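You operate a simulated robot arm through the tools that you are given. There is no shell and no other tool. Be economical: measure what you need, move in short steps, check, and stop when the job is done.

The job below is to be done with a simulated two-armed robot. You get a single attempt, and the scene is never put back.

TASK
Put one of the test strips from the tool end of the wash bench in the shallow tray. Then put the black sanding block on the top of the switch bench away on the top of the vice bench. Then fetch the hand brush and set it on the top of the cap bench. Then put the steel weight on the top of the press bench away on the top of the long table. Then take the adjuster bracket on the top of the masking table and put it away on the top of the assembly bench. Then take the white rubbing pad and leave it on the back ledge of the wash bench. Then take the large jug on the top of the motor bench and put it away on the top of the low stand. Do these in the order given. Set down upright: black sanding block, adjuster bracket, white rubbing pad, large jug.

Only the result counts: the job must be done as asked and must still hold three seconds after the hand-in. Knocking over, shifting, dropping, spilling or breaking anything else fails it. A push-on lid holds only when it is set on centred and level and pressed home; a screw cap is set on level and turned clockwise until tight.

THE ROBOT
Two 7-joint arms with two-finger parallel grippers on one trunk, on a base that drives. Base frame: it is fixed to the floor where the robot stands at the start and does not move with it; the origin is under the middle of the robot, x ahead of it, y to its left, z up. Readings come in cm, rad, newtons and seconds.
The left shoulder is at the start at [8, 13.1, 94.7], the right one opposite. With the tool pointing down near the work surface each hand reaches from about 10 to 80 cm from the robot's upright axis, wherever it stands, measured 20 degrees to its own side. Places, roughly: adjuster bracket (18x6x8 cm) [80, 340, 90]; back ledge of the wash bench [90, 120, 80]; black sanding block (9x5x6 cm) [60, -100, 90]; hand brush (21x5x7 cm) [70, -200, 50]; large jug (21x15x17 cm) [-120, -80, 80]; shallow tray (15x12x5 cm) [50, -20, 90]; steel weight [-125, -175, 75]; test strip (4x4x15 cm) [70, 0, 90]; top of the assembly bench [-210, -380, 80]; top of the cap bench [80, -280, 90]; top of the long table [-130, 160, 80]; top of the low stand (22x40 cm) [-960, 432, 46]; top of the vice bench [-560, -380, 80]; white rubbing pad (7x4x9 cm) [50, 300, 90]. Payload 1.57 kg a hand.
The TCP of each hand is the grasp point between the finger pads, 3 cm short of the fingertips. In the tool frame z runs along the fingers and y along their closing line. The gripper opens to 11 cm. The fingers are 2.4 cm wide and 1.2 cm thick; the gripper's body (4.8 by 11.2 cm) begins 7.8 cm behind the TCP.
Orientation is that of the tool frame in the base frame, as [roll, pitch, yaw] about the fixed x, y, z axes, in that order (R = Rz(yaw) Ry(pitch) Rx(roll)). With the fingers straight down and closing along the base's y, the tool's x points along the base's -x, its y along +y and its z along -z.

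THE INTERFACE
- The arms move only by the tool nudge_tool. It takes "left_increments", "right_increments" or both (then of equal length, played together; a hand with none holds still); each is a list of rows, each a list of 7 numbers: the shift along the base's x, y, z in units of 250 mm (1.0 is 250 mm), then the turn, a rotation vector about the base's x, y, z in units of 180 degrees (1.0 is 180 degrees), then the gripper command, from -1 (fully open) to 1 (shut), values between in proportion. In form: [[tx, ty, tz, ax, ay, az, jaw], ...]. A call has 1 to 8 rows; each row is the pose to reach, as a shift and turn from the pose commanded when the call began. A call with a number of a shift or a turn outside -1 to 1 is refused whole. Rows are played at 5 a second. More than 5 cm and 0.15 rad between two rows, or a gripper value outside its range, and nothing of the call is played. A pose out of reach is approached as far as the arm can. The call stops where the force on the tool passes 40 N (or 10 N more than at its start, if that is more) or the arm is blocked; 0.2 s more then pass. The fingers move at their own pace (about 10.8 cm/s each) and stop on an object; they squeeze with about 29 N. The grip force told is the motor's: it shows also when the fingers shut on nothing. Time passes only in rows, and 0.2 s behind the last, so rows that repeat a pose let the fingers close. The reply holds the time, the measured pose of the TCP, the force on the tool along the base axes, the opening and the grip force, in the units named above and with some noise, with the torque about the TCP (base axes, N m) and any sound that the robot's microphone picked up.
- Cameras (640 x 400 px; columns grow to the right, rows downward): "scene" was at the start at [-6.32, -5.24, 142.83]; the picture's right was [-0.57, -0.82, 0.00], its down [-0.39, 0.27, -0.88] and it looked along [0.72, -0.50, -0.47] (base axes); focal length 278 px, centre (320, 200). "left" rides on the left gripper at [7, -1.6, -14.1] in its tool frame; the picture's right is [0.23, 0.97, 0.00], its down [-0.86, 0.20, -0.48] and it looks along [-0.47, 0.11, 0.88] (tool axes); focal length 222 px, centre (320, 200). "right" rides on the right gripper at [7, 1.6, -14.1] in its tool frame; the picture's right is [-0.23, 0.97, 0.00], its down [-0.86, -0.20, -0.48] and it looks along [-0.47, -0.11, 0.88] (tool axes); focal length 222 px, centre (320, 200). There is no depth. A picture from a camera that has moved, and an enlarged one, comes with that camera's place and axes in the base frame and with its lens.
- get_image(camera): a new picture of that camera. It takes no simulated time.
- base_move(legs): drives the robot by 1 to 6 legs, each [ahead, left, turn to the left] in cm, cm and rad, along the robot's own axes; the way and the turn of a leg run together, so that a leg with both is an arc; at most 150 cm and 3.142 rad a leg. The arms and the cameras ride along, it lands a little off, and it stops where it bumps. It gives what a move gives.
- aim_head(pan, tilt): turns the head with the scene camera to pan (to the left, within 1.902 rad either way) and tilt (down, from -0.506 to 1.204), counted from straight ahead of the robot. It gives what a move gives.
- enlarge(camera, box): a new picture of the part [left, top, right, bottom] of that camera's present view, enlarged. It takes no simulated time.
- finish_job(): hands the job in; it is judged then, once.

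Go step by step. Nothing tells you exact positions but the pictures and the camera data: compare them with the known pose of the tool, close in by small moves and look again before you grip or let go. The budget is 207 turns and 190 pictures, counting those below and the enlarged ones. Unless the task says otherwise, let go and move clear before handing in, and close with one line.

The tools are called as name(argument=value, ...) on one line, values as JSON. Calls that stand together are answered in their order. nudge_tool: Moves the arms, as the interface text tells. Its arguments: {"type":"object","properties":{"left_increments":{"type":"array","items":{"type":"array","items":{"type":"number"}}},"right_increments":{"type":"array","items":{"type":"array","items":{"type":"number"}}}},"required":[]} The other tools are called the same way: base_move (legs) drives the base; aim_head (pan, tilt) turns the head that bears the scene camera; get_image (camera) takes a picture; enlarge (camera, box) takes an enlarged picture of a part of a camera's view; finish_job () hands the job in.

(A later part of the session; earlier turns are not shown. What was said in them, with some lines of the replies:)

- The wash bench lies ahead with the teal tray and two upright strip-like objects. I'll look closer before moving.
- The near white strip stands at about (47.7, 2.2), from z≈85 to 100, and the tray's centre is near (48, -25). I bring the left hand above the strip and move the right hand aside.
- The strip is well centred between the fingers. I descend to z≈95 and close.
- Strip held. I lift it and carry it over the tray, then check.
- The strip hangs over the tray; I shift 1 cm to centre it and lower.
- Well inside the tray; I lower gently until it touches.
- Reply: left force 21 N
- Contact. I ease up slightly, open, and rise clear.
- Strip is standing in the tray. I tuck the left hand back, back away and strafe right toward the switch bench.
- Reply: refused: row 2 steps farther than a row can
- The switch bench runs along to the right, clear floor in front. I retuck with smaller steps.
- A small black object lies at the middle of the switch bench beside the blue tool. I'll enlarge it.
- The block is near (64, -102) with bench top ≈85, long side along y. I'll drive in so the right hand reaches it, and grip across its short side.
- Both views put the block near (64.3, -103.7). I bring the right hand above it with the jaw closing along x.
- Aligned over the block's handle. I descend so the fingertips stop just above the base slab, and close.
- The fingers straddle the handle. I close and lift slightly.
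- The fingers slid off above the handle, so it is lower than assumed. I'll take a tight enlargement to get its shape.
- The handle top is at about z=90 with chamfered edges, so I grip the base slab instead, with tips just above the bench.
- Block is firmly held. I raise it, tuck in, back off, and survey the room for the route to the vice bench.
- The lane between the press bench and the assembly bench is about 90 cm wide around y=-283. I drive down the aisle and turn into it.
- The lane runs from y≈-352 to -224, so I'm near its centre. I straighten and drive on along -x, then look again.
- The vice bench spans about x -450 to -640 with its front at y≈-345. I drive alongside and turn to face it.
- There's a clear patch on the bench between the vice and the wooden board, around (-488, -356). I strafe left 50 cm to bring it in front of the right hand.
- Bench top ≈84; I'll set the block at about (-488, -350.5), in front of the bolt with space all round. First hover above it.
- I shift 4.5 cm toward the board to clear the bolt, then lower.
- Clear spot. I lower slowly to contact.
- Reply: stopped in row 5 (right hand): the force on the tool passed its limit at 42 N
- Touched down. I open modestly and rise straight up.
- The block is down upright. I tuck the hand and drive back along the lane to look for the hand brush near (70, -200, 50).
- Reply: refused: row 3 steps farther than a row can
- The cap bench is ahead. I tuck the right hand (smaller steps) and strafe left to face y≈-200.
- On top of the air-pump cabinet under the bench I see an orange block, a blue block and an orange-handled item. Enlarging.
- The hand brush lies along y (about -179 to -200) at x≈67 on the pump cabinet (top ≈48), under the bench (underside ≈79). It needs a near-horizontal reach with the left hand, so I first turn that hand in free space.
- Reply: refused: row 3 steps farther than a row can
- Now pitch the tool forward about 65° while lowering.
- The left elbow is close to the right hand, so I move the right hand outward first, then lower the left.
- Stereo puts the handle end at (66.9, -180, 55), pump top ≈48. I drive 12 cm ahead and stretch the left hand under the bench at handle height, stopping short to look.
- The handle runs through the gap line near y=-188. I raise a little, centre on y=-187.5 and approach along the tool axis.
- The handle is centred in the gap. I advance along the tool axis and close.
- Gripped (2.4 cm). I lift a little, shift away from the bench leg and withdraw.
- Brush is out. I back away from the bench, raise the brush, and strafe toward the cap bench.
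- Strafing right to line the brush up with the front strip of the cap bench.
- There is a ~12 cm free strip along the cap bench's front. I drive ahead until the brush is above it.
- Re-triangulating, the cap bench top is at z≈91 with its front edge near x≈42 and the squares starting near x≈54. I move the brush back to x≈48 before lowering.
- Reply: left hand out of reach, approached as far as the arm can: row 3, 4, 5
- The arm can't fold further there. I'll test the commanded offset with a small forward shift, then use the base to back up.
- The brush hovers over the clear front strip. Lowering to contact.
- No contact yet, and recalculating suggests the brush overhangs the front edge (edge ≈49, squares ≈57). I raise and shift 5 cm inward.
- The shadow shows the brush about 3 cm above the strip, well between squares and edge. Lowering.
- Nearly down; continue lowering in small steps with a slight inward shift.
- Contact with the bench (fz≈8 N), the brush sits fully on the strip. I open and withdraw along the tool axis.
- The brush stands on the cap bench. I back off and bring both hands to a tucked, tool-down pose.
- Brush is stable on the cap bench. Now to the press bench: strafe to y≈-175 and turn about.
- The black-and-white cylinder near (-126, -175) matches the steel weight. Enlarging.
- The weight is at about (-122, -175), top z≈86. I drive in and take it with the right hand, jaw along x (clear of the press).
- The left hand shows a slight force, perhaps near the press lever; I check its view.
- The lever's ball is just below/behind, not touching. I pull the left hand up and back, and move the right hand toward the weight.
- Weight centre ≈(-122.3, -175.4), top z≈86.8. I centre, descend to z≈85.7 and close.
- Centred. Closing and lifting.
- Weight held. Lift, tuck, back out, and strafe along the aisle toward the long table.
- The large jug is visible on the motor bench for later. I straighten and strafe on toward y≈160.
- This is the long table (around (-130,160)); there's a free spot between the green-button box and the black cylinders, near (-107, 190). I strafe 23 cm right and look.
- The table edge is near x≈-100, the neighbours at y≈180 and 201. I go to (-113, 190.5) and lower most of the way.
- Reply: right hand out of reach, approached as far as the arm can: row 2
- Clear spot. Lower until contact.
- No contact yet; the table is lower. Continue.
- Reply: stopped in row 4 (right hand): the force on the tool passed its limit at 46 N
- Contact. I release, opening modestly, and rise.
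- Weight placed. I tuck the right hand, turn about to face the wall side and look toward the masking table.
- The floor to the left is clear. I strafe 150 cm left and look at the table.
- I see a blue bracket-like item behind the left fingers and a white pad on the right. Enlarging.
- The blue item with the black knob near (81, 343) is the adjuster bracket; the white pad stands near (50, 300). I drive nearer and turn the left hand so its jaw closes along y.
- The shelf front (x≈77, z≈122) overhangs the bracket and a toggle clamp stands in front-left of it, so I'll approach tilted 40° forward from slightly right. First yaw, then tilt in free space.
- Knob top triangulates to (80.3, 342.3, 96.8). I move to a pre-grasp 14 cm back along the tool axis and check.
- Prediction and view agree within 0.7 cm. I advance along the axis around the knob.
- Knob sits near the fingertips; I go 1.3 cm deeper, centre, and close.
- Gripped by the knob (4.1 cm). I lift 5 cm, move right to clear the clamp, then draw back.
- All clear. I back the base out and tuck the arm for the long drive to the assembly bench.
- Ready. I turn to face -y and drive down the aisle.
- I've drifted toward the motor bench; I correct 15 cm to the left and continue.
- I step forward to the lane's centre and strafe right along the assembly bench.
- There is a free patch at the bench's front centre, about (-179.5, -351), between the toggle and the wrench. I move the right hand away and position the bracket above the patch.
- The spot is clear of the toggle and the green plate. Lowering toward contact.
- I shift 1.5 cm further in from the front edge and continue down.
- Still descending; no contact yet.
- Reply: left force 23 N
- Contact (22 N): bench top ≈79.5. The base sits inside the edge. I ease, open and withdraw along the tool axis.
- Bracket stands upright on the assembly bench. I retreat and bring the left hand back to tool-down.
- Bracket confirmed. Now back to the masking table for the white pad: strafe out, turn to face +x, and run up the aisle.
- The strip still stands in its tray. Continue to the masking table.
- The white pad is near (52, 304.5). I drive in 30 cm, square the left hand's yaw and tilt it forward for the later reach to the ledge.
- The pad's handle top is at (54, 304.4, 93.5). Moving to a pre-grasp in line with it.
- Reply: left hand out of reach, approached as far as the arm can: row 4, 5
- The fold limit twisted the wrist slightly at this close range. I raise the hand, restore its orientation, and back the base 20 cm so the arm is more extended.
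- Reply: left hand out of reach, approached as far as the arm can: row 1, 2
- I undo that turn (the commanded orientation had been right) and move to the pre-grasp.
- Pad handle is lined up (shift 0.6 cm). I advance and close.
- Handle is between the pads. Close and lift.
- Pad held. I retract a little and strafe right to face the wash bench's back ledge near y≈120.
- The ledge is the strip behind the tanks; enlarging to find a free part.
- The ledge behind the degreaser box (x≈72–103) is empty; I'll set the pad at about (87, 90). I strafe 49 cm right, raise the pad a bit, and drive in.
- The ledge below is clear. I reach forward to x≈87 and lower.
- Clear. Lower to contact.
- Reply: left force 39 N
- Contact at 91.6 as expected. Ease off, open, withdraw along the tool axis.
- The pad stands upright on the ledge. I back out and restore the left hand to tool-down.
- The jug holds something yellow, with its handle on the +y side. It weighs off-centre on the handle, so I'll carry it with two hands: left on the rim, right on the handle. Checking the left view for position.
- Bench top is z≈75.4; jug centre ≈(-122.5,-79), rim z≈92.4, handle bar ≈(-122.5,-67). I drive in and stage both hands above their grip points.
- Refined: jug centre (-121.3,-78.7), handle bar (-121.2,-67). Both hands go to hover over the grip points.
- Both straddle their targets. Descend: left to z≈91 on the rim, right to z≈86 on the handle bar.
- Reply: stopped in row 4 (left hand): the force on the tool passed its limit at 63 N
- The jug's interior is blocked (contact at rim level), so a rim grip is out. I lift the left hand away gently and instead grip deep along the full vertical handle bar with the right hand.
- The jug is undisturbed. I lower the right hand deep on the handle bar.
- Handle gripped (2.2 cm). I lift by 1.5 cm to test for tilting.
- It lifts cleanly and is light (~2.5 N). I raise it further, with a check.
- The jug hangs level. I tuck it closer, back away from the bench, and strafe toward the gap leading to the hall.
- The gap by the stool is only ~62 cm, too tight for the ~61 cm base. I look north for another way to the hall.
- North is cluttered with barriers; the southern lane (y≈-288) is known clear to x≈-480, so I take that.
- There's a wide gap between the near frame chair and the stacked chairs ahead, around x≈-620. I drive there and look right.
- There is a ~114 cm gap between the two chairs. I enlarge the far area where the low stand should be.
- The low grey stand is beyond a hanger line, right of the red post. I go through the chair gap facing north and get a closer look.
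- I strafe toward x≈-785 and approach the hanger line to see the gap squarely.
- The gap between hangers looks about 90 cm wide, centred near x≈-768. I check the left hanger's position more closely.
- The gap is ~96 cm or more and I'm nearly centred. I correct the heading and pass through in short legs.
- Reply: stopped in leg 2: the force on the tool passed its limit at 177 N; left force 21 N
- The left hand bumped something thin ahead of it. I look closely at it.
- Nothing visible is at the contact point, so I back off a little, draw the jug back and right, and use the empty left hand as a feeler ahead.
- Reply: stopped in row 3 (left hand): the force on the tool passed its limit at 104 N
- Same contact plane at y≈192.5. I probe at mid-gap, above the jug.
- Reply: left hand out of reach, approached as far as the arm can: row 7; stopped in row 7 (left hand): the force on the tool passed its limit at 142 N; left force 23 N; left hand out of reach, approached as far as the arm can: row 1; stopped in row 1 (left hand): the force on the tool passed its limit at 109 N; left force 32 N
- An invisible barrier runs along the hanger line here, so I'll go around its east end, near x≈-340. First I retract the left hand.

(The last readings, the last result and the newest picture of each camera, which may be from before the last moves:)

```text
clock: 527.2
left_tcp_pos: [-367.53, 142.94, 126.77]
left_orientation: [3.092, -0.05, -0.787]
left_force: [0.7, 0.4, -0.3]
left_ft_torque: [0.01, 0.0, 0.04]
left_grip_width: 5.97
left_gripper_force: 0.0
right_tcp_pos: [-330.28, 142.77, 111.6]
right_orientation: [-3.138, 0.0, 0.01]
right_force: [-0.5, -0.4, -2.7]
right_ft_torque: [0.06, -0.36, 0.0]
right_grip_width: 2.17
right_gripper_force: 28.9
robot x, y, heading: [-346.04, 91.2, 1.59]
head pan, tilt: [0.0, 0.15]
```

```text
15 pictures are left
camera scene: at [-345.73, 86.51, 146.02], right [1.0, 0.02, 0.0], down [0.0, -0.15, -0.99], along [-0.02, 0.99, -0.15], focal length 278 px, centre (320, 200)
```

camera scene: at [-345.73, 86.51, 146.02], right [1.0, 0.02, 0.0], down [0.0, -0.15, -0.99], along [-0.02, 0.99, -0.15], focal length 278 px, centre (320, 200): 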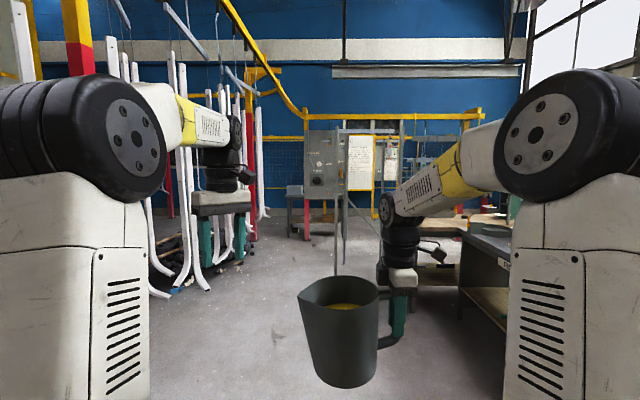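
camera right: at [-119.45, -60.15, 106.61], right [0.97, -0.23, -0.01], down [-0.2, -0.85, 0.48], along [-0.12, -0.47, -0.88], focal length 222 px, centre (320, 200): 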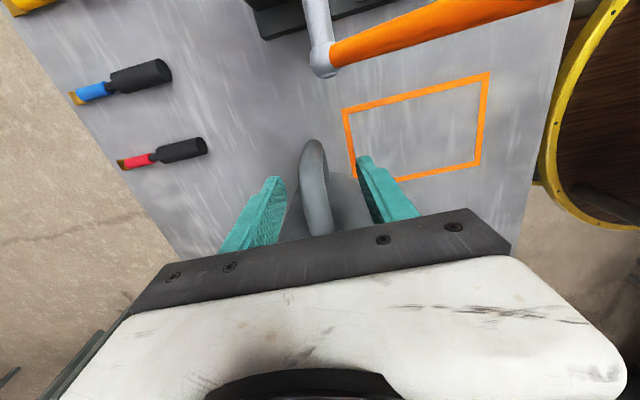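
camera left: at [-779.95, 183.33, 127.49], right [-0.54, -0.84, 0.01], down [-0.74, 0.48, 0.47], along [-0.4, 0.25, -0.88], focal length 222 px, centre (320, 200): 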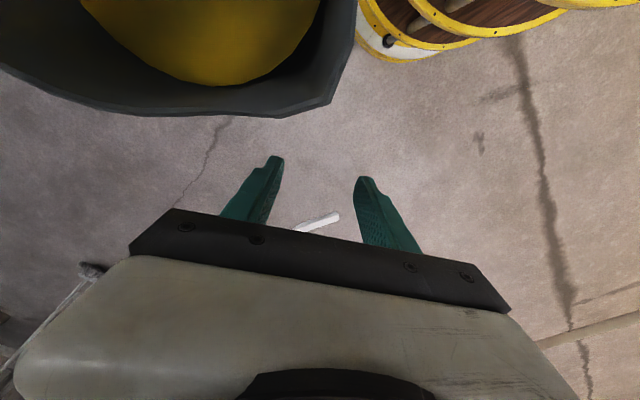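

Here the floor north is open. I put the left hand ahead as a feeler and drive forward carefully.

nudge_tool(left_increments=[[0, 0.15, 0, 0, 0, 0, -0.09], [0, 0.3, 0, 0, 0, 0, -0.09], [0, 0.45, 0, 0, 0, 0, -0.09], [0, 0.6, 0, 0, 0, 0, -0.09]])

base_move(legs=[[0, 0, -0.02], [50, 0, 0], [60, 0, 0]])

```text
clock: 528.2
left_tcp_pos: [-367.52, 158.1, 126.86]
left_orientation: [3.091, -0.049, -0.789]
left_force: [0.3, -1.0, 0.4]
left_ft_torque: [0.1, 0.0, 0.03]
left_grip_width: 6.01
left_gripper_force: 0.0
right_tcp_pos: [-330.31, 142.74, 111.68]
right_orientation: [-3.139, 0.001, 0.013]
right_force: [0.3, -0.3, -2.6]
right_ft_torque: [0.13, -0.3, -0.01]
right_grip_width: 2.18
right_gripper_force: 28.7
robot x, y, heading: [-345.93, 91.21, 1.592]
head pan, tilt: [0.0, 0.15]
```

```text
clock: 534.5
left_tcp_pos: [-365.84, 268.52, 126.81]
left_orientation: [3.092, -0.051, -0.811]
left_force: [0.5, -0.4, -0.2]
left_ft_torque: [-0.01, -0.02, -0.02]
left_grip_width: 5.99
left_gripper_force: 0.1
right_tcp_pos: [-329.04, 252.38, 111.53]
right_orientation: [-3.137, 0.002, -0.009]
right_force: [0.4, 0.1, -3.2]
right_ft_torque: [0.06, -0.37, -0.01]
right_grip_width: 2.17
right_gripper_force: 28.8
robot x, y, heading: [-346.03, 201.21, 1.566]
head pan, tilt: [0.0, 0.15]
```

No barrier here. I look west from this spot.

base_move(legs=[[90, 0, 0]])

aim_head(pan=1.6, tilt=0.2)

get_image(camera="scene")

```text
clock: 539.0
left_tcp_pos: [-366.76, 356.1, 126.61]
left_orientation: [3.093, -0.051, -0.801]
left_force: [0.7, 0.0, -0.4]
left_ft_torque: [0.01, 0.02, 0.01]
left_grip_width: 5.97
left_gripper_force: 0.1
right_tcp_pos: [-329.74, 339.83, 111.52]
right_orientation: [3.133, -0.003, 0.007]
right_force: [1.0, -4.4, -0.8]
right_ft_torque: [0.76, -0.18, 0.17]
right_grip_width: 2.18
right_gripper_force: 28.9
robot x, y, heading: [-345.74, 288.81, 1.578]
head pan, tilt: [0.0, 0.15]
stopped in leg 1: the force on the tool passed its limit at 59 N (the readings are from after the stop); the commanded pose is now the measured one
```

```text
clock: 540.7
left_tcp_pos: [-366.63, 355.99, 126.75]
left_orientation: [3.093, -0.05, -0.8]
left_force: [0.7, 0.1, -0.5]
left_ft_torque: [0.01, 0.0, -0.01]
left_grip_width: 6.0
left_gripper_force: 0.1
right_tcp_pos: [-329.74, 339.88, 111.6]
right_orientation: [3.134, -0.003, 0.005]
right_force: [0.4, -10.4, -3.1]
right_ft_torque: [1.33, -0.23, 0.36]
right_grip_width: 2.16
right_gripper_force: 29.2
robot x, y, heading: [-346.3, 289.0, 1.577]
head pan, tilt: [1.6, 0.201]
```

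```text
14 pictures are left
camera scene: at [-355.11, 274.56, 145.55], right [-0.04, 1.0, 0.0], down [0.2, 0.01, -0.98], along [-0.98, -0.03, -0.2], focal length 278 px, centre (320, 200)
```

scene: 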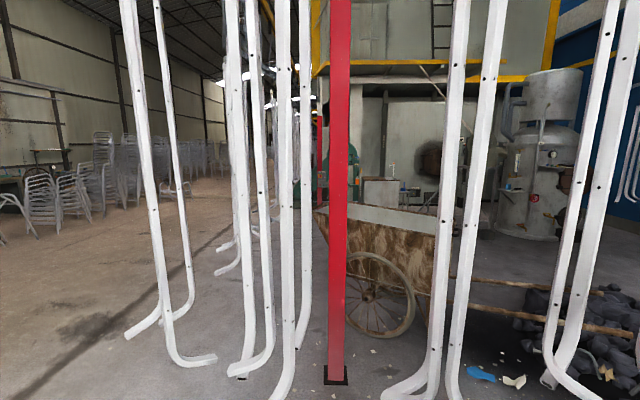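

The right hand/jug touched something ahead; I back off immediately and check the jug.

base_move(legs=[[-15, 0, 0]])

aim_head(pan=0.0, tilt=0.35)

get_image(camera="scene")

```text
clock: 542.0
left_tcp_pos: [-366.64, 341.11, 126.62]
left_orientation: [3.095, -0.051, -0.8]
left_force: [0.1, -0.2, -0.1]
left_ft_torque: [-0.02, -0.01, 0.02]
left_grip_width: 6.01
left_gripper_force: 0.1
right_tcp_pos: [-329.56, 324.93, 111.49]
right_orientation: [3.135, -0.005, 0.006]
right_force: [-0.9, 0.4, -3.6]
right_ft_torque: [0.14, -0.34, 0.05]
right_grip_width: 2.17
right_gripper_force: 28.7
robot x, y, heading: [-345.92, 273.81, 1.58]
head pan, tilt: [1.6, 0.201]
```

```text
clock: 543.7
left_tcp_pos: [-366.57, 340.99, 126.82]
left_orientation: [3.093, -0.05, -0.799]
left_force: [0.1, 0.9, 0.5]
left_ft_torque: [-0.04, 0.05, -0.01]
left_grip_width: 5.98
left_gripper_force: 0.1
right_tcp_pos: [-329.7, 324.83, 111.49]
right_orientation: [3.136, -0.003, 0.005]
right_force: [0.9, 0.0, -2.3]
right_ft_torque: [0.13, -0.33, -0.01]
right_grip_width: 2.15
right_gripper_force: 29.2
robot x, y, heading: [-345.93, 273.72, 1.576]
head pan, tilt: [0.0, 0.351]
```

```text
13 pictures are left
camera scene: at [-345.78, 269.24, 144.15], right [1.0, 0.01, 0.0], down [0.0, -0.34, -0.94], along [-0.01, 0.94, -0.34], focal length 278 px, centre (320, 200)
```

scene: 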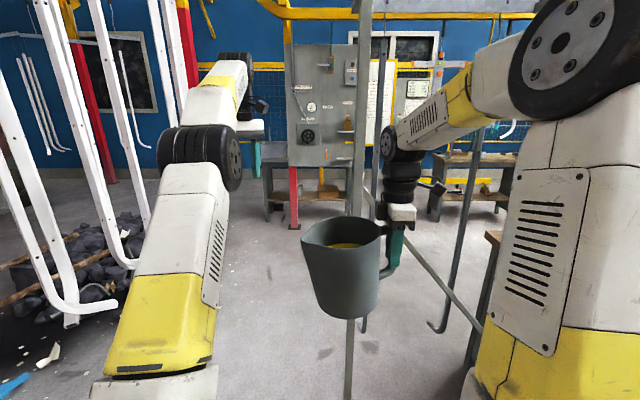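

The jug is fine (that was a thin pole at y≈347). I shift left away from it and proceed north with the left hand leading, then look north-west for a break in the hanger line.

base_move(legs=[[0, 30, -0.005], [75, 0, 0], [60, 0, 0]])

aim_head(pan=0.75, tilt=0.2)

get_image(camera="scene")

```text
clock: 552.4
left_tcp_pos: [-395.94, 476.16, 126.73]
left_orientation: [3.093, -0.052, -0.805]
left_force: [0.1, -0.1, 0.5]
left_ft_torque: [-0.01, 0.01, 0.03]
left_grip_width: 6.01
left_gripper_force: 0.1
right_tcp_pos: [-359.18, 459.84, 111.45]
right_orientation: [3.134, -0.006, -0.001]
right_force: [-0.2, -0.3, -2.6]
right_ft_torque: [0.13, -0.32, -0.01]
right_grip_width: 2.17
right_gripper_force: 29.1
robot x, y, heading: [-375.68, 409.01, 1.571]
head pan, tilt: [0.0, 0.351]
```

```text
clock: 553.5
left_tcp_pos: [-395.94, 476.27, 126.76]
left_orientation: [3.093, -0.05, -0.806]
left_force: [0.1, 0.5, 0.3]
left_ft_torque: [0.0, 0.0, -0.04]
left_grip_width: 6.0
left_gripper_force: 0.0
right_tcp_pos: [-359.17, 459.79, 111.45]
right_orientation: [3.135, -0.003, -0.001]
right_force: [0.6, 0.4, -2.4]
right_ft_torque: [0.16, -0.35, 0.0]
right_grip_width: 2.16
right_gripper_force: 28.5
robot x, y, heading: [-375.38, 408.76, 1.568]
head pan, tilt: [0.75, 0.201]
```

```text
12 pictures are left
camera scene: at [-381.93, 401.8, 145.55], right [0.73, 0.68, 0.0], down [0.14, -0.15, -0.98], along [-0.67, 0.72, -0.2], focal length 278 px, centre (320, 200)
```

scene: 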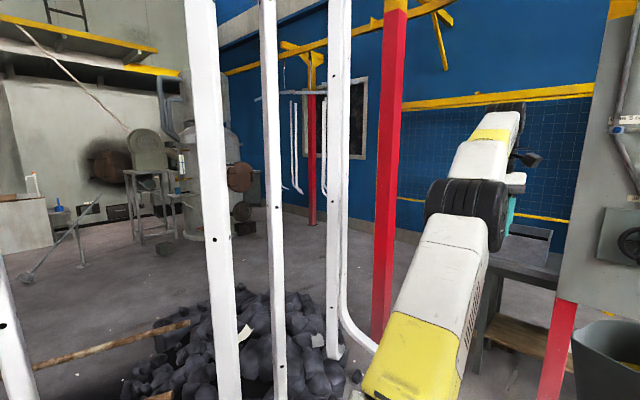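

The stand is visible far left beyond; the hanger line ends at a red post near (-475,575), with a table to its right. I check the gap between post and table.

aim_head(pan=0.3, tilt=0.45)

get_image(camera="scene")

```text
clock: 554.4
left_tcp_pos: [-395.97, 476.28, 126.81]
left_orientation: [3.093, -0.049, -0.807]
left_force: [-0.4, 1.0, 0.4]
left_ft_torque: [0.02, -0.01, 0.0]
left_grip_width: 5.98
left_gripper_force: 0.0
right_tcp_pos: [-359.1, 459.95, 111.45]
right_orientation: [3.135, -0.003, 0.0]
right_force: [-0.4, 0.5, -2.8]
right_ft_torque: [0.13, -0.34, -0.04]
right_grip_width: 2.16
right_gripper_force: 28.8
robot x, y, heading: [-375.64, 408.73, 1.572]
head pan, tilt: [0.3, 0.45]
```

```text
11 pictures are left
camera scene: at [-378.31, 403.76, 143.23], right [0.96, 0.3, 0.0], down [0.13, -0.42, -0.9], along [-0.27, 0.86, -0.43], focal length 278 px, centre (320, 200)
```

scene: 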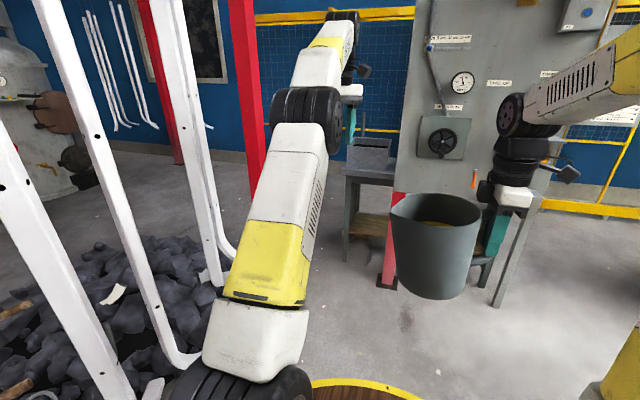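

The passage between the post and the table is marginal but is the only way visible; the base stops on contact, so I try it in short diagonal legs.

base_move(legs=[[37, 18, 0], [38, 22, 0]])

get_image(camera="scene")

```text
clock: 556.4
left_tcp_pos: [-409.07, 501.7, 126.54]
left_orientation: [3.093, -0.053, -0.79]
left_force: [-0.7, 0.0, 0.1]
left_ft_torque: [-0.02, 0.02, -0.02]
left_grip_width: 6.0
left_gripper_force: 0.1
right_tcp_pos: [-371.95, 485.79, 111.47]
right_orientation: [3.135, -0.003, 0.016]
right_force: [-0.1, -0.1, -3.5]
right_ft_torque: [0.11, -0.33, -0.01]
right_grip_width: 2.16
right_gripper_force: 28.9
robot x, y, heading: [-387.84, 434.26, 1.587]
head pan, tilt: [0.3, 0.45]
stopped in leg 1: the robot was blocked; the commanded pose is now the measured one
```

```text
10 pictures are left
camera scene: at [-390.26, 429.4, 143.23], right [0.95, 0.31, 0.0], down [0.14, -0.41, -0.9], along [-0.28, 0.86, -0.44], focal length 278 px, centre (320, 200)
```

scene: 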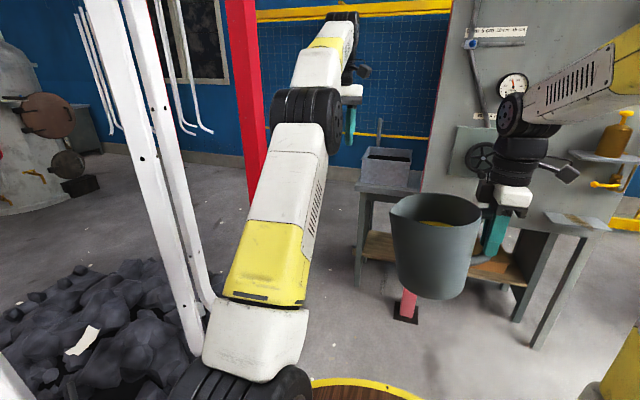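

The hanger hull blocks that side. I back off to the right, pull the left hand in, and try around the east side of the cabinet.

nudge_tool(left_increments=[[0, -0.15, 0, 0, 0, 0, -0.09], [0.05, -0.3, 0, 0, 0, 0, -0.09], [0.1, -0.45, 0, 0, 0, 0, -0.09], [0.1, -0.6, 0, 0, 0, 0, -0.09]])

base_move(legs=[[0, -18, -0.015], [38, 0, 0], [0, 0, -0.8], [0, 0, -0.77]])

aim_head(pan=0.25, tilt=0.35)

get_image(camera="scene")

```text
clock: 557.4
left_tcp_pos: [-406.67, 486.4, 126.66]
left_orientation: [3.093, -0.052, -0.79]
left_force: [-0.5, 0.2, 0.1]
left_ft_torque: [-0.04, -0.03, -0.02]
left_grip_width: 6.01
left_gripper_force: 0.1
right_tcp_pos: [-372.03, 485.77, 111.49]
right_orientation: [3.134, -0.002, 0.016]
right_force: [-0.6, -0.5, -3.4]
right_ft_torque: [0.11, -0.32, -0.01]
right_grip_width: 2.18
right_gripper_force: 29.1
robot x, y, heading: [-387.42, 434.41, 1.583]
head pan, tilt: [0.3, 0.45]
```

```text
clock: 565.0
left_tcp_pos: [-317.88, 490.9, 126.73]
left_orientation: [3.091, -0.053, -2.371]
left_force: [0.1, -0.1, 0.8]
left_ft_torque: [0.03, 0.0, 0.01]
left_grip_width: 5.99
left_gripper_force: 0.0
right_tcp_pos: [-319.09, 456.32, 111.45]
right_orientation: [3.135, -0.002, -1.567]
right_force: [0.5, 0.1, -3.3]
right_ft_torque: [-0.38, -0.11, -0.02]
right_grip_width: 2.19
right_gripper_force: 29.2
robot x, y, heading: [-370.17, 472.88, -0.002]
head pan, tilt: [0.3, 0.45]
```

```text
clock: 565.7
left_tcp_pos: [-318.04, 491.0, 126.77]
left_orientation: [3.091, -0.05, -2.372]
left_force: [-0.1, 1.1, -0.2]
left_ft_torque: [-0.01, 0.0, 0.0]
left_grip_width: 5.99
left_gripper_force: 0.0
right_tcp_pos: [-319.07, 456.42, 111.37]
right_orientation: [3.137, -0.004, -1.567]
right_force: [-0.1, -0.3, -3.2]
right_ft_torque: [-0.3, -0.12, 0.0]
right_grip_width: 2.18
right_gripper_force: 29.0
robot x, y, heading: [-369.9, 472.7, 0.001]
head pan, tilt: [0.25, 0.351]
```

```text
9 pictures are left
camera scene: at [-374.75, 474.94, 144.15], right [0.25, -0.97, 0.0], down [-0.33, -0.09, -0.94], along [0.91, 0.24, -0.34], focal length 278 px, centre (320, 200)
```

scene: 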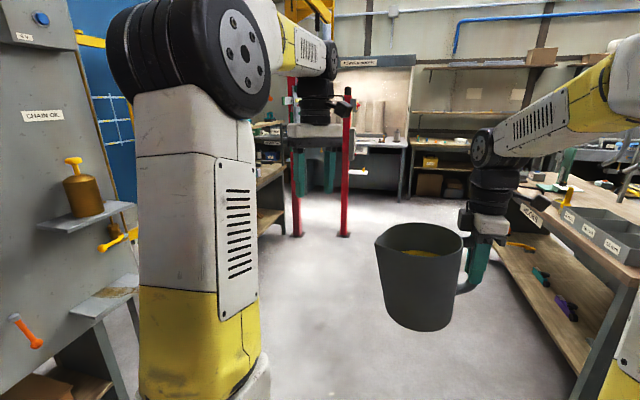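

I drive 110 cm east and look north past the cabinet's end.

base_move(legs=[[105, 0, 0]])

aim_head(pan=1.75, tilt=0.3)

get_image(camera="scene")

```text
clock: 571.1
left_tcp_pos: [-212.91, 492.16, 126.65]
left_orientation: [3.094, -0.053, -2.367]
left_force: [0.0, 0.9, -0.3]
left_ft_torque: [0.01, 0.01, 0.0]
left_grip_width: 6.0
left_gripper_force: 0.0
right_tcp_pos: [-213.78, 457.45, 111.53]
right_orientation: [3.136, -0.001, -1.562]
right_force: [0.6, 0.3, -2.0]
right_ft_torque: [-0.27, -0.08, -0.01]
right_grip_width: 2.18
right_gripper_force: 28.6
robot x, y, heading: [-264.47, 473.68, 0.007]
head pan, tilt: [0.25, 0.351]
```

```text
clock: 572.7
left_tcp_pos: [-212.73, 492.16, 126.68]
left_orientation: [3.09, -0.051, -2.366]
left_force: [-0.3, -0.7, -0.3]
left_ft_torque: [0.01, 0.0, -0.03]
left_grip_width: 6.0
left_gripper_force: 0.1
right_tcp_pos: [-213.67, 457.45, 111.51]
right_orientation: [3.135, -0.003, -1.56]
right_force: [0.5, 0.3, -2.6]
right_ft_torque: [-0.29, -0.14, -0.03]
right_grip_width: 2.18
right_gripper_force: 29.0
robot x, y, heading: [-264.63, 473.19, 0.012]
head pan, tilt: [1.751, 0.3]
```

```text
8 pictures are left
camera scene: at [-280.23, 482.46, 144.62], right [0.98, 0.19, 0.0], down [0.06, -0.29, -0.96], along [-0.18, 0.94, -0.3], focal length 278 px, centre (320, 200)
```

scene: 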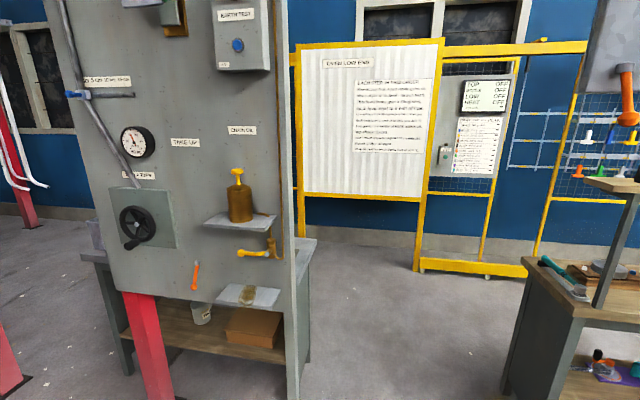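

There is an 85 cm opening between the cabinet bench and the right table, leading behind the bench. I turn north and go through.

base_move(legs=[[0, 0, 1.56], [90, 0, 0], [88, 0, 0]])

```text
clock: 578.5
left_tcp_pos: [-283.31, 545.6, 126.69]
left_orientation: [3.092, -0.053, -0.804]
left_force: [0.0, -0.4, 0.5]
left_ft_torque: [-0.03, -0.05, -0.01]
left_grip_width: 5.99
left_gripper_force: 0.0
right_tcp_pos: [-249.19, 543.45, 111.16]
right_orientation: [3.117, -0.001, 0.018]
right_force: [0.1, -0.4, -2.7]
right_ft_torque: [0.12, -0.31, 0.0]
right_grip_width: 2.18
right_gripper_force: 28.9
robot x, y, heading: [-264.98, 493.66, 1.578]
head pan, tilt: [1.751, 0.3]
stopped in leg 2: the robot was blocked; the commanded pose is now the measured one
```

Blocked, probably the left elbow at the panel. I back slightly, shift right 9 cm and retry.

base_move(legs=[[-5, 0, -0.007], [0, -9, 0], [50, 0, 0]])

aim_head(pan=0.0, tilt=0.45)

get_image(camera="scene")

```text
clock: 582.7
left_tcp_pos: [-273.4, 591.35, 126.62]
left_orientation: [3.091, -0.051, -0.812]
left_force: [0.3, -0.7, 0.8]
left_ft_torque: [-0.01, 0.0, 0.01]
left_grip_width: 5.98
left_gripper_force: 0.0
right_tcp_pos: [-239.29, 589.01, 110.95]
right_orientation: [3.116, 0.0, 0.005]
right_force: [0.0, 0.0, -2.2]
right_ft_torque: [0.13, -0.32, -0.02]
right_grip_width: 2.17
right_gripper_force: 29.2
robot x, y, heading: [-255.86, 538.95, 1.567]
head pan, tilt: [1.751, 0.3]
```

```text
clock: 584.4
left_tcp_pos: [-273.47, 591.49, 126.71]
left_orientation: [3.091, -0.053, -0.812]
left_force: [0.7, 0.1, 1.1]
left_ft_torque: [-0.01, 0.02, -0.01]
left_grip_width: 6.01
left_gripper_force: 0.1
right_tcp_pos: [-239.42, 589.09, 111.06]
right_orientation: [3.117, -0.001, 0.004]
right_force: [-0.3, -0.8, -2.3]
right_ft_torque: [0.08, -0.35, -0.06]
right_grip_width: 2.18
right_gripper_force: 29.5
robot x, y, heading: [-255.42, 539.28, 1.568]
head pan, tilt: [0.0, 0.45]
```

```text
7 pictures are left
camera scene: at [-255.47, 534.4, 143.23], right [1.0, 0.0, 0.0], down [0.0, -0.44, -0.9], along [0.0, 0.9, -0.44], focal length 278 px, centre (320, 200)
```

scene: 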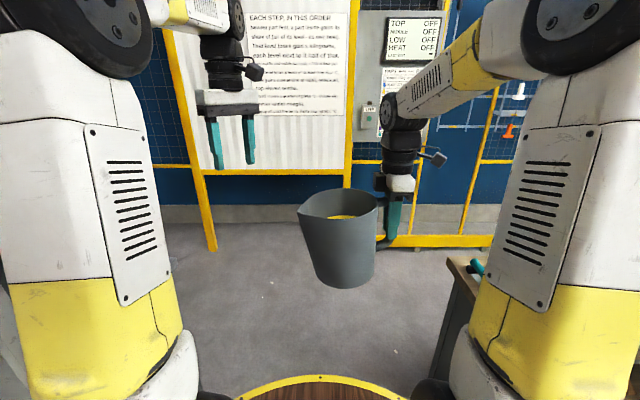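

Through the narrow part. I continue north to y≈650, then turn west.

base_move(legs=[[60, 0, 0.003], [50, 0, 0], [0, 0, 1.57]])

base_move(legs=[[0, -26, 0], [75, 0, 0], [75, 0, 0], [60, 0, 0]])

```text
clock: 594.2
left_tcp_pos: [-307.54, 631.71, 126.6]
left_orientation: [3.093, -0.053, 0.765]
left_force: [0.6, -0.8, 0.2]
left_ft_torque: [-0.03, 0.0, 0.03]
left_grip_width: 6.03
left_gripper_force: 0.1
right_tcp_pos: [-305.32, 665.73, 111.07]
right_orientation: [3.118, 0.001, 1.582]
right_force: [0.5, 0.7, -2.4]
right_ft_torque: [0.29, 0.09, 0.0]
right_grip_width: 2.17
right_gripper_force: 29.0
robot x, y, heading: [-255.47, 649.67, 3.145]
head pan, tilt: [0.0, 0.45]
```

```text
clock: 606.4
left_tcp_pos: [-518.38, 658.75, 126.71]
left_orientation: [3.091, -0.053, 0.765]
left_force: [-0.5, 0.4, -0.9]
left_ft_torque: [-0.02, -0.01, 0.0]
left_grip_width: 6.01
left_gripper_force: 0.1
right_tcp_pos: [-516.26, 692.69, 111.11]
right_orientation: [3.117, 0.0, 1.585]
right_force: [0.8, 0.0, -3.5]
right_ft_torque: [0.33, 0.18, -0.02]
right_grip_width: 2.2
right_gripper_force: 29.0
robot x, y, heading: [-466.33, 676.88, -3.14]
head pan, tilt: [0.0, 0.45]
```

Excellent — clear passage behind the bench. Now I look west/south-west for the way to the stand.

aim_head(pan=0.05, tilt=0.28)

get_image(camera="scene")

```text
clock: 607.1
left_tcp_pos: [-518.49, 658.72, 126.67]
left_orientation: [3.091, -0.053, 0.766]
left_force: [0.1, 0.7, -0.2]
left_ft_torque: [-0.02, 0.03, 0.04]
left_grip_width: 5.99
left_gripper_force: 0.0
right_tcp_pos: [-516.37, 692.83, 110.97]
right_orientation: [3.116, 0.001, 1.584]
right_force: [-0.1, 0.1, -1.9]
right_ft_torque: [0.3, 0.1, 0.0]
right_grip_width: 2.17
right_gripper_force: 29.0
robot x, y, heading: [-466.15, 677.04, -3.141]
head pan, tilt: [0.051, 0.279]
```

```text
6 pictures are left
camera scene: at [-461.55, 676.36, 144.81], right [-0.05, 1.0, 0.0], down [0.28, 0.01, -0.96], along [-0.96, -0.05, -0.28], focal length 278 px, centre (320, 200)
```

scene: 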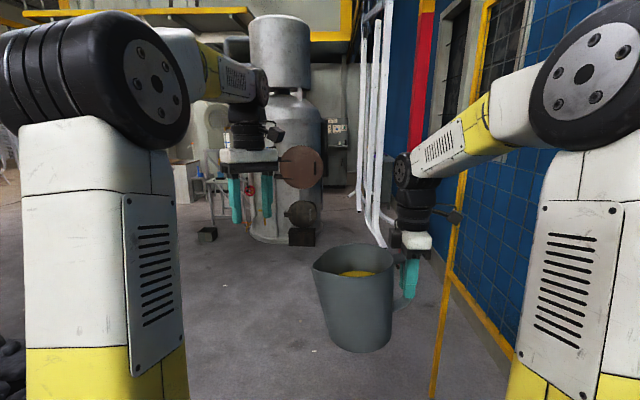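

The stand is visible beyond the tank's left. I move diagonally around the coal heap: first to about (-600,632), then (-680,560).

base_move(legs=[[134, 45, 0], [78, 70, 0]])

aim_head(pan=0.35, tilt=0.35)

get_image(camera="scene")

```text
clock: 619.2
left_tcp_pos: [-729.45, 539.36, 126.56]
left_orientation: [3.092, -0.051, 0.782]
left_force: [0.3, 0.3, 0.1]
left_ft_torque: [0.0, 0.0, -0.02]
left_grip_width: 5.99
left_gripper_force: 0.0
right_tcp_pos: [-728.01, 573.56, 110.94]
right_orientation: [3.116, 0.001, 1.598]
right_force: [0.2, 0.1, -3.3]
right_ft_torque: [0.34, 0.13, 0.04]
right_grip_width: 2.18
right_gripper_force: 28.8
robot x, y, heading: [-677.91, 558.02, -3.126]
head pan, tilt: [0.051, 0.279]
```

```text
clock: 620.0
left_tcp_pos: [-729.51, 539.32, 126.57]
left_orientation: [3.09, -0.055, 0.782]
left_force: [-0.2, 1.0, 0.2]
left_ft_torque: [0.01, -0.02, -0.02]
left_grip_width: 5.99
left_gripper_force: 0.1
right_tcp_pos: [-728.01, 573.58, 111.13]
right_orientation: [3.116, 0.0, 1.599]
right_force: [-0.3, 0.1, -2.6]
right_ft_torque: [0.34, 0.13, 0.02]
right_grip_width: 2.18
right_gripper_force: 29.0
robot x, y, heading: [-678.15, 558.43, -3.125]
head pan, tilt: [0.351, 0.351]
```

```text
5 pictures are left
camera scene: at [-672.34, 555.18, 144.15], right [-0.36, 0.93, 0.0], down [0.32, 0.12, -0.94], along [-0.88, -0.34, -0.34], focal length 278 px, centre (320, 200)
```

scene: 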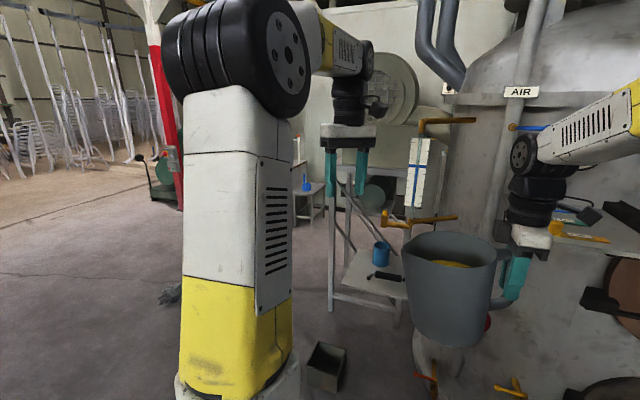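

The low stand with a blue item is at about (-960,430). I thread between the small box and the floor debris to face it from the east.

base_move(legs=[[28, 58, -0.016], [92, 64, 0], [75, 0, 0]])

aim_head(pan=0.0, tilt=0.62)

get_image(camera="scene")

```text
clock: 627.5
left_tcp_pos: [-829.97, 433.98, 126.43]
left_orientation: [3.086, -0.053, 0.764]
left_force: [0.7, 0.1, 0.4]
left_ft_torque: [-0.02, 0.03, 0.02]
left_grip_width: 6.02
left_gripper_force: 0.0
right_tcp_pos: [-827.62, 468.25, 110.87]
right_orientation: [3.114, 0.0, 1.579]
right_force: [-0.6, 0.7, -2.0]
right_ft_torque: [0.32, 0.12, 0.0]
right_grip_width: 2.16
right_gripper_force: 29.3
robot x, y, heading: [-777.91, 452.22, 3.138]
head pan, tilt: [0.351, 0.351]
stopped in leg 2: the robot was blocked; the commanded pose is now the measured one
```

```text
clock: 628.4
left_tcp_pos: [-829.97, 434.17, 126.4]
left_orientation: [3.085, -0.053, 0.762]
left_force: [-0.6, 0.3, -0.1]
left_ft_torque: [0.02, 0.0, -0.01]
left_grip_width: 6.01
left_gripper_force: 0.1
right_tcp_pos: [-827.76, 468.23, 111.02]
right_orientation: [3.114, -0.001, 1.58]
right_force: [-0.2, 1.4, -3.6]
right_ft_torque: [0.31, 0.11, 0.01]
right_grip_width: 2.16
right_gripper_force: 29.2
robot x, y, heading: [-778.29, 452.01, 3.141]
head pan, tilt: [0.0, 0.62]
```

```text
4 pictures are left
camera scene: at [-772.47, 452.0, 141.71], right [0.0, 1.0, 0.0], down [0.58, 0.0, -0.81], along [-0.81, 0.0, -0.58], focal length 278 px, centre (320, 200)
```

scene: 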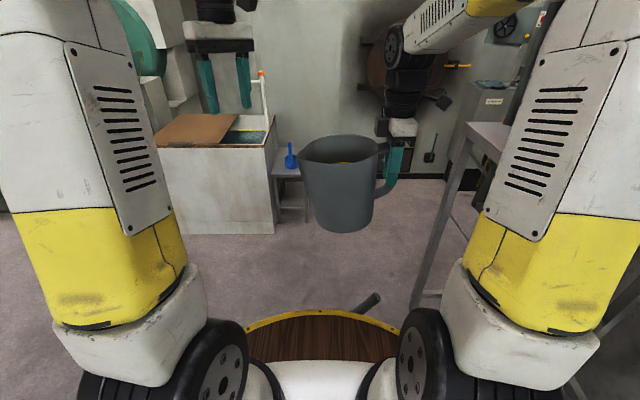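

I'm blocked by something low in front, possibly a leaning rod. I look down-left to see it.

base_move(legs=[[-12, 0, 0]])

aim_head(pan=0.2, tilt=0.75)

get_image(camera="scene")

```text
clock: 629.6
left_tcp_pos: [-817.96, 434.11, 126.41]
left_orientation: [3.086, -0.055, 0.765]
left_force: [-0.5, 0.0, 0.5]
left_ft_torque: [-0.04, -0.01, -0.03]
left_grip_width: 5.96
left_gripper_force: 0.1
right_tcp_pos: [-815.61, 468.25, 110.86]
right_orientation: [3.113, -0.001, 1.579]
right_force: [-0.6, 0.1, -4.1]
right_ft_torque: [0.29, 0.15, -0.02]
right_grip_width: 2.14
right_gripper_force: 28.9
robot x, y, heading: [-765.62, 452.19, 3.136]
head pan, tilt: [0.0, 0.62]
```

```text
clock: 630.4
left_tcp_pos: [-817.9, 434.18, 126.49]
left_orientation: [3.086, -0.053, 0.763]
left_force: [-0.2, -0.1, 0.3]
left_ft_torque: [0.0, -0.02, 0.0]
left_grip_width: 6.02
left_gripper_force: 0.0
right_tcp_pos: [-815.65, 468.17, 110.93]
right_orientation: [3.114, 0.0, 1.58]
right_force: [-0.3, -0.6, -2.6]
right_ft_torque: [0.3, 0.12, 0.0]
right_grip_width: 2.2
right_gripper_force: 29.2
robot x, y, heading: [-765.87, 452.01, 3.141]
head pan, tilt: [0.201, 0.75]
```

```text
3 pictures are left
camera scene: at [-759.73, 450.31, 140.59], right [-0.19, 0.98, 0.0], down [0.67, 0.13, -0.73], along [-0.72, -0.14, -0.68], focal length 278 px, centre (320, 200)
```

scene: 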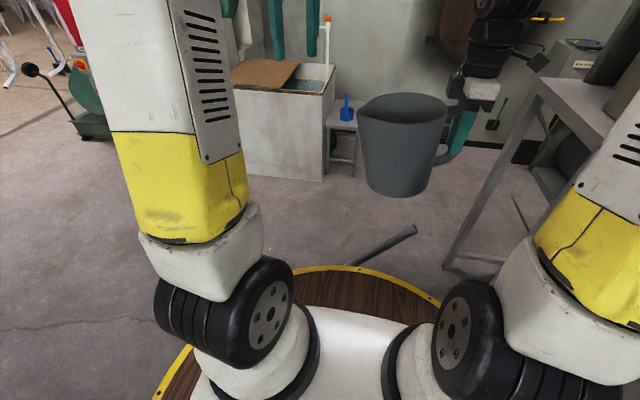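

The rod leans from a foot at about (-800,378) up to (-818,467,79). I go around its foot on the south side, then come up to face the stand.

base_move(legs=[[0, 115, 0], [108, 0, 0]])

```text
clock: 632.9
left_tcp_pos: [-817.82, 401.4, 126.42]
left_orientation: [3.086, -0.055, 0.773]
left_force: [-0.9, -0.5, -0.2]
left_ft_torque: [0.03, 0.01, -0.01]
left_grip_width: 6.01
left_gripper_force: 0.1
right_tcp_pos: [-815.78, 435.47, 110.82]
right_orientation: [3.115, -0.002, 1.584]
right_force: [0.2, -0.5, -2.8]
right_ft_torque: [0.35, 0.08, 0.0]
right_grip_width: 2.16
right_gripper_force: 29.0
robot x, y, heading: [-765.84, 419.66, -3.14]
head pan, tilt: [0.201, 0.75]
stopped in leg 1: the robot was blocked; the commanded pose is now the measured one
```

Blocked again on the left; I back up 30 cm before strafing further.

base_move(legs=[[0, -4, 0], [-32, 0, 0], [0, 90, 0]])

```text
clock: 639.9
left_tcp_pos: [-786.37, 316.84, 126.44]
left_orientation: [3.086, -0.053, 0.755]
left_force: [0.4, -0.3, -0.6]
left_ft_torque: [-0.01, 0.01, -0.03]
left_grip_width: 6.02
left_gripper_force: 0.0
right_tcp_pos: [-783.7, 350.99, 111.04]
right_orientation: [3.114, 0.001, 1.57]
right_force: [-0.3, 0.2, -2.4]
right_ft_torque: [0.29, 0.09, 0.03]
right_grip_width: 2.17
right_gripper_force: 29.4
robot x, y, heading: [-734.11, 334.44, 3.126]
head pan, tilt: [0.201, 0.75]
```

Clear. Now west along y≈328.

base_move(legs=[[0, 6, 0.015], [70, 0, 0], [72, 0, 0]])

```text
clock: 647.9
left_tcp_pos: [-930.52, 310.42, 126.57]
left_orientation: [3.085, -0.053, 0.761]
left_force: [-0.6, -0.2, -0.9]
left_ft_torque: [0.0, 0.02, 0.0]
left_grip_width: 5.98
left_gripper_force: 0.0
right_tcp_pos: [-927.95, 344.62, 110.99]
right_orientation: [3.113, 0.0, 1.573]
right_force: [-1.1, 0.7, -3.7]
right_ft_torque: [0.34, 0.09, 0.02]
right_grip_width: 2.17
right_gripper_force: 29.0
robot x, y, heading: [-878.14, 328.12, 3.135]
head pan, tilt: [0.201, 0.75]
```

Around the rod. Now strafe right to face the stand and take a look.

base_move(legs=[[0, -103, 0.005]])

aim_head(pan=-0.02, tilt=0.75)

get_image(camera="scene")

```text
clock: 653.2
left_tcp_pos: [-930.13, 413.39, 126.4]
left_orientation: [3.086, -0.053, 0.775]
left_force: [-0.5, -0.5, 0.1]
left_ft_torque: [0.02, 0.02, 0.0]
left_grip_width: 5.97
left_gripper_force: 0.1
right_tcp_pos: [-928.2, 447.32, 110.83]
right_orientation: [3.113, 0.001, 1.59]
right_force: [0.4, 0.1, -3.0]
right_ft_torque: [0.29, 0.1, 0.0]
right_grip_width: 2.15
right_gripper_force: 29.5
robot x, y, heading: [-878.23, 432.01, -3.137]
head pan, tilt: [0.201, 0.75]
```

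```text
clock: 654.0
left_tcp_pos: [-930.13, 413.22, 126.38]
left_orientation: [3.086, -0.053, 0.773]
left_force: [0.3, -0.6, 0.2]
left_ft_torque: [-0.01, -0.02, 0.0]
left_grip_width: 6.01
left_gripper_force: 0.1
right_tcp_pos: [-928.18, 447.46, 110.98]
right_orientation: [3.112, 0.0, 1.592]
right_force: [-0.3, -0.4, -3.8]
right_ft_torque: [0.35, 0.14, 0.03]
right_grip_width: 2.15
right_gripper_force: 28.9
robot x, y, heading: [-878.32, 431.68, -3.133]
head pan, tilt: [-0.019, 0.75]
```

```text
2 pictures are left
camera scene: at [-872.25, 431.98, 140.59], right [0.01, 1.0, 0.0], down [0.68, -0.01, -0.73], along [-0.73, 0.01, -0.68], focal length 278 px, centre (320, 200)
```

scene: 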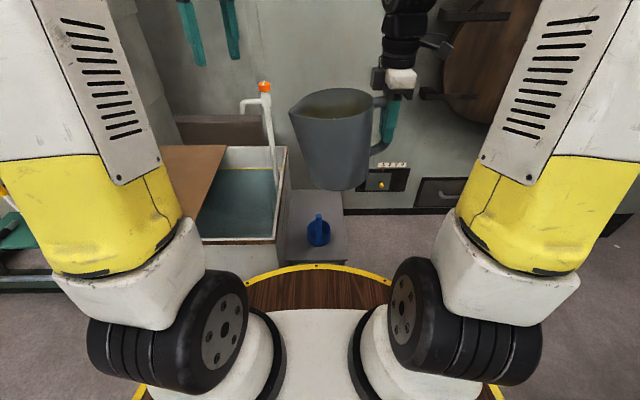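

The stand top spans x≈-937…-978, y≈420…444, with a blue scoop in its front half, so the jug goes on the back half, at about (-968,432). I move in, level the jug by the small tilt picked up, and extend above that spot.

base_move(legs=[[17, 0, -0.005]])

nudge_tool(right_increments=[[-0.13, -0.02, 0, 0, 0.003, 0, 1], [-0.26, -0.04, 0, 0, 0.006, 0, 1], [-0.4, -0.06, 0, 0, 0.009, 0, 1], [-0.54, -0.09, 0, 0, 0.0118, 0, 1], [-0.68, -0.12, 0, 0, 0.0118, 0, 1], [-0.8, -0.144, 0, 0, 0.0118, 0, 1], [-0.9, -0.144, 0, 0, 0.0118, 0, 1]])

```text
clock: 655.5
left_tcp_pos: [-947.36, 413.78, 126.42]
left_orientation: [3.086, -0.053, 0.763]
left_force: [0.1, 0.1, -0.3]
left_ft_torque: [0.01, 0.01, -0.03]
left_grip_width: 6.01
left_gripper_force: 0.1
right_tcp_pos: [-945.1, 447.92, 110.92]
right_orientation: [3.114, -0.001, 1.578]
right_force: [-0.4, 0.9, -3.3]
right_ft_torque: [0.32, 0.12, 0.0]
right_grip_width: 2.19
right_gripper_force: 29.8
robot x, y, heading: [-895.21, 432.1, 3.138]
head pan, tilt: [-0.019, 0.75]
```

```text
clock: 657.0
left_tcp_pos: [-947.23, 413.79, 126.47]
left_orientation: [3.087, -0.053, 0.765]
left_force: [0.6, -0.3, 0.5]
left_ft_torque: [0.01, 0.01, 0.0]
left_grip_width: 6.02
left_gripper_force: 0.1
right_tcp_pos: [-967.66, 444.38, 111.08]
right_orientation: [-3.133, 0.001, 1.579]
right_force: [-0.3, -0.8, -4.1]
right_ft_torque: [0.35, 0.12, 0.02]
right_grip_width: 2.17
right_gripper_force: 29.1
robot x, y, heading: [-895.1, 432.0, 3.135]
head pan, tilt: [-0.019, 0.75]
```

Level again. I lower to about z=76 at the base of the jug, then check.

nudge_tool(right_increments=[[0, -0.01, -0.15, 0, 0, 0, 1], [0, -0.02, -0.3, 0, 0, 0, 1], [0, -0.02, -0.45, 0, 0, 0, 1], [0, -0.02, -0.6, 0, 0, 0, 1], [0, -0.02, -0.75, 0, 0, 0, 1], [0, -0.02, -0.9, 0, 0, 0, 1], [0, -0.02, -1.0, 0, 0, 0, 1]])

nudge_tool(right_increments=[[0, 0, -0.15, 0, 0, 0, 1], [0, 0, -0.3, 0, 0, 0, 1], [0, 0, -0.45, 0, 0, 0, 1], [0, 0, -0.6, 0, 0, 0, 1], [0, 0, -0.7, 0, 0, 0, 1]])

enlarge(camera="scene", box=[220, 80, 440, 280])

```text
clock: 658.6
left_tcp_pos: [-947.38, 414.01, 126.38]
left_orientation: [3.087, -0.055, 0.765]
left_force: [-0.2, 0.7, 0.5]
left_ft_torque: [-0.01, 0.06, -0.03]
left_grip_width: 6.02
left_gripper_force: 0.0
right_tcp_pos: [-967.53, 444.05, 85.85]
right_orientation: [-3.132, 0.001, 1.578]
right_force: [0.2, -0.4, -2.8]
right_ft_torque: [0.32, 0.15, 0.01]
right_grip_width: 2.18
right_gripper_force: 29.2
robot x, y, heading: [-894.97, 431.92, 3.138]
head pan, tilt: [-0.019, 0.75]
```

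```text
clock: 659.9
left_tcp_pos: [-947.27, 413.85, 126.5]
left_orientation: [3.086, -0.053, 0.765]
left_force: [0.5, -0.1, -0.5]
left_ft_torque: [-0.02, 0.05, 0.02]
left_grip_width: 5.99
left_gripper_force: 0.1
right_tcp_pos: [-967.61, 443.71, 68.48]
right_orientation: [-3.131, 0.0, 1.577]
right_force: [-0.3, -0.8, -2.6]
right_ft_torque: [0.31, 0.09, -0.01]
right_grip_width: 2.19
right_gripper_force: 29.2
robot x, y, heading: [-895.17, 431.99, 3.136]
head pan, tilt: [-0.019, 0.75]
```

```text
2.00 times, centred on (330, 180) of scene
camera zoom: at [-889.33, 431.91, 140.59], right [0.02, 1.0, 0.0], down [0.68, -0.02, -0.73], along [-0.73, 0.02, -0.68], focal length 555 px, centre (300, 240)
```

zoom: 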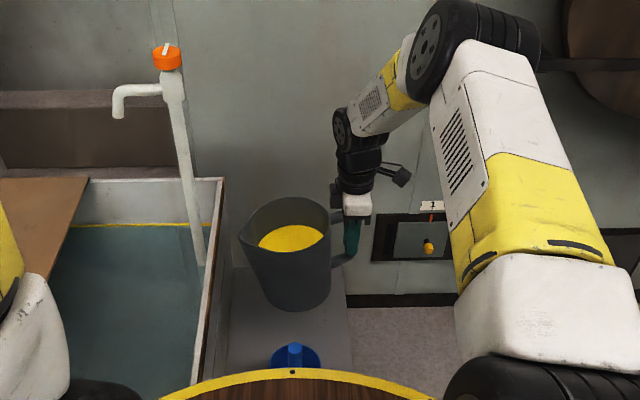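

The jug is over the back half, clear of the scoop. I shift 2 cm further back and lower to contact.

nudge_tool(right_increments=[[-0.08, -0.02, 0, 0, 0, 0, 1], [-0.08, -0.03, -0.15, 0, 0, 0, 1], [-0.08, -0.03, -0.3, 0, 0, 0, 1], [-0.08, -0.03, -0.4, 0, 0, 0, 1], [-0.08, -0.03, -0.44, 0, 0, 0, 1], [-0.08, -0.03, -0.465, 0, 0, 0, 1], [-0.08, -0.03, -0.49, 0, 0, 0, 1]])

```text
clock: 661.5
left_tcp_pos: [-947.37, 414.0, 126.56]
left_orientation: [3.086, -0.054, 0.764]
left_force: [0.3, -0.4, -0.7]
left_ft_torque: [0.02, 0.02, -0.03]
left_grip_width: 6.0
left_gripper_force: 0.1
right_tcp_pos: [-969.59, 443.19, 56.12]
right_orientation: [-3.132, 0.0, 1.577]
right_force: [0.0, 0.6, -2.7]
right_ft_torque: [0.35, 0.12, 0.01]
right_grip_width: 2.18
right_gripper_force: 28.6
robot x, y, heading: [-895.26, 431.69, 3.132]
head pan, tilt: [-0.019, 0.75]
```

nudge_tool(right_increments=[[0, 0, -0.012, 0, 0, 0, 1], [0, 0, -0.024, 0, 0, 0, 1], [0, 0, -0.036, 0, 0, 0, 1], [0, 0, -0.048, 0, 0, 0, 1], [0, 0, -0.06, 0, 0, 0, 1]])

```text
clock: 662.6
left_tcp_pos: [-947.23, 413.83, 126.56]
left_orientation: [3.086, -0.055, 0.764]
left_force: [-0.1, 0.0, -1.0]
left_ft_torque: [-0.02, -0.02, -0.02]
left_grip_width: 6.02
left_gripper_force: 0.1
right_tcp_pos: [-969.5, 443.34, 54.53]
right_orientation: [-3.133, -0.001, 1.579]
right_force: [-1.7, 2.5, 6.6]
right_ft_torque: [-0.93, -0.3, -0.08]
right_grip_width: 2.19
right_gripper_force: 29.2
robot x, y, heading: [-895.24, 432.07, 3.136]
head pan, tilt: [-0.019, 0.75]
```

Contact made. I open the right fingers slowly and rise straight up.

nudge_tool(right_increments=[[0, 0, 0, 0, 0, 0, 0.5], [0, 0, 0, 0, 0, 0, 0.2], [0, 0, 0, 0, 0, 0, 0.1], [0, 0, 0.12, 0, 0, 0, 0.1], [0, 0, 0.3, 0, 0, 0, 0.1], [0, 0, 0.5, 0, 0, 0, 0.1], [0, 0, 0.7, 0, 0, 0, 0.1], [0, 0, 0.9, 0, 0, 0, 0.1]])

enlarge(camera="scene", box=[220, 80, 440, 280])

```text
clock: 664.5
left_tcp_pos: [-947.3, 413.83, 126.29]
left_orientation: [3.085, -0.053, 0.764]
left_force: [-0.5, -0.1, -0.6]
left_ft_torque: [-0.05, -0.04, -0.03]
left_grip_width: 5.98
left_gripper_force: 0.1
right_tcp_pos: [-969.54, 443.08, 77.2]
right_orientation: [-3.133, 0.0, 1.579]
right_force: [-0.8, 0.6, -1.0]
right_ft_torque: [0.01, -0.04, 0.03]
right_grip_width: 4.96
right_gripper_force: 0.1
robot x, y, heading: [-895.22, 431.71, 3.137]
head pan, tilt: [-0.019, 0.75]
```

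```text
2.00 times, centred on (330, 180) of scene
camera zoom: at [-889.37, 431.91, 140.59], right [0.02, 1.0, 0.0], down [0.68, -0.02, -0.73], along [-0.73, 0.02, -0.68], focal length 555 px, centre (300, 240)
```

zoom: 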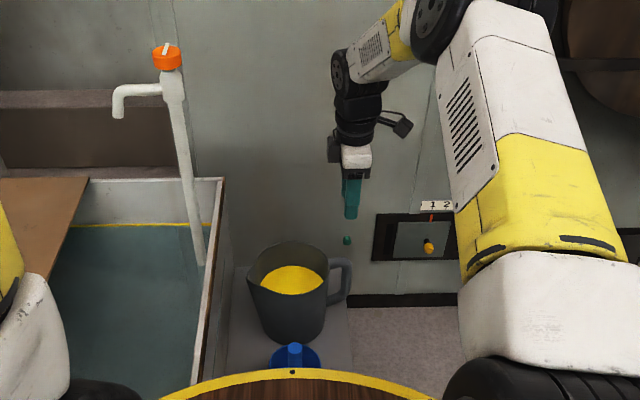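

The jug stands upright on the low stand behind the scoop, and both hands are clear. Everything asked for has been placed, so I hand in.

finish_job()

```text
The job is handed in.
```

All seven items were put where the job asked, in the order given, and the job is handed in; the hands bumped obstacles on the last drive, and the final view showed the jug upright on the low stand.
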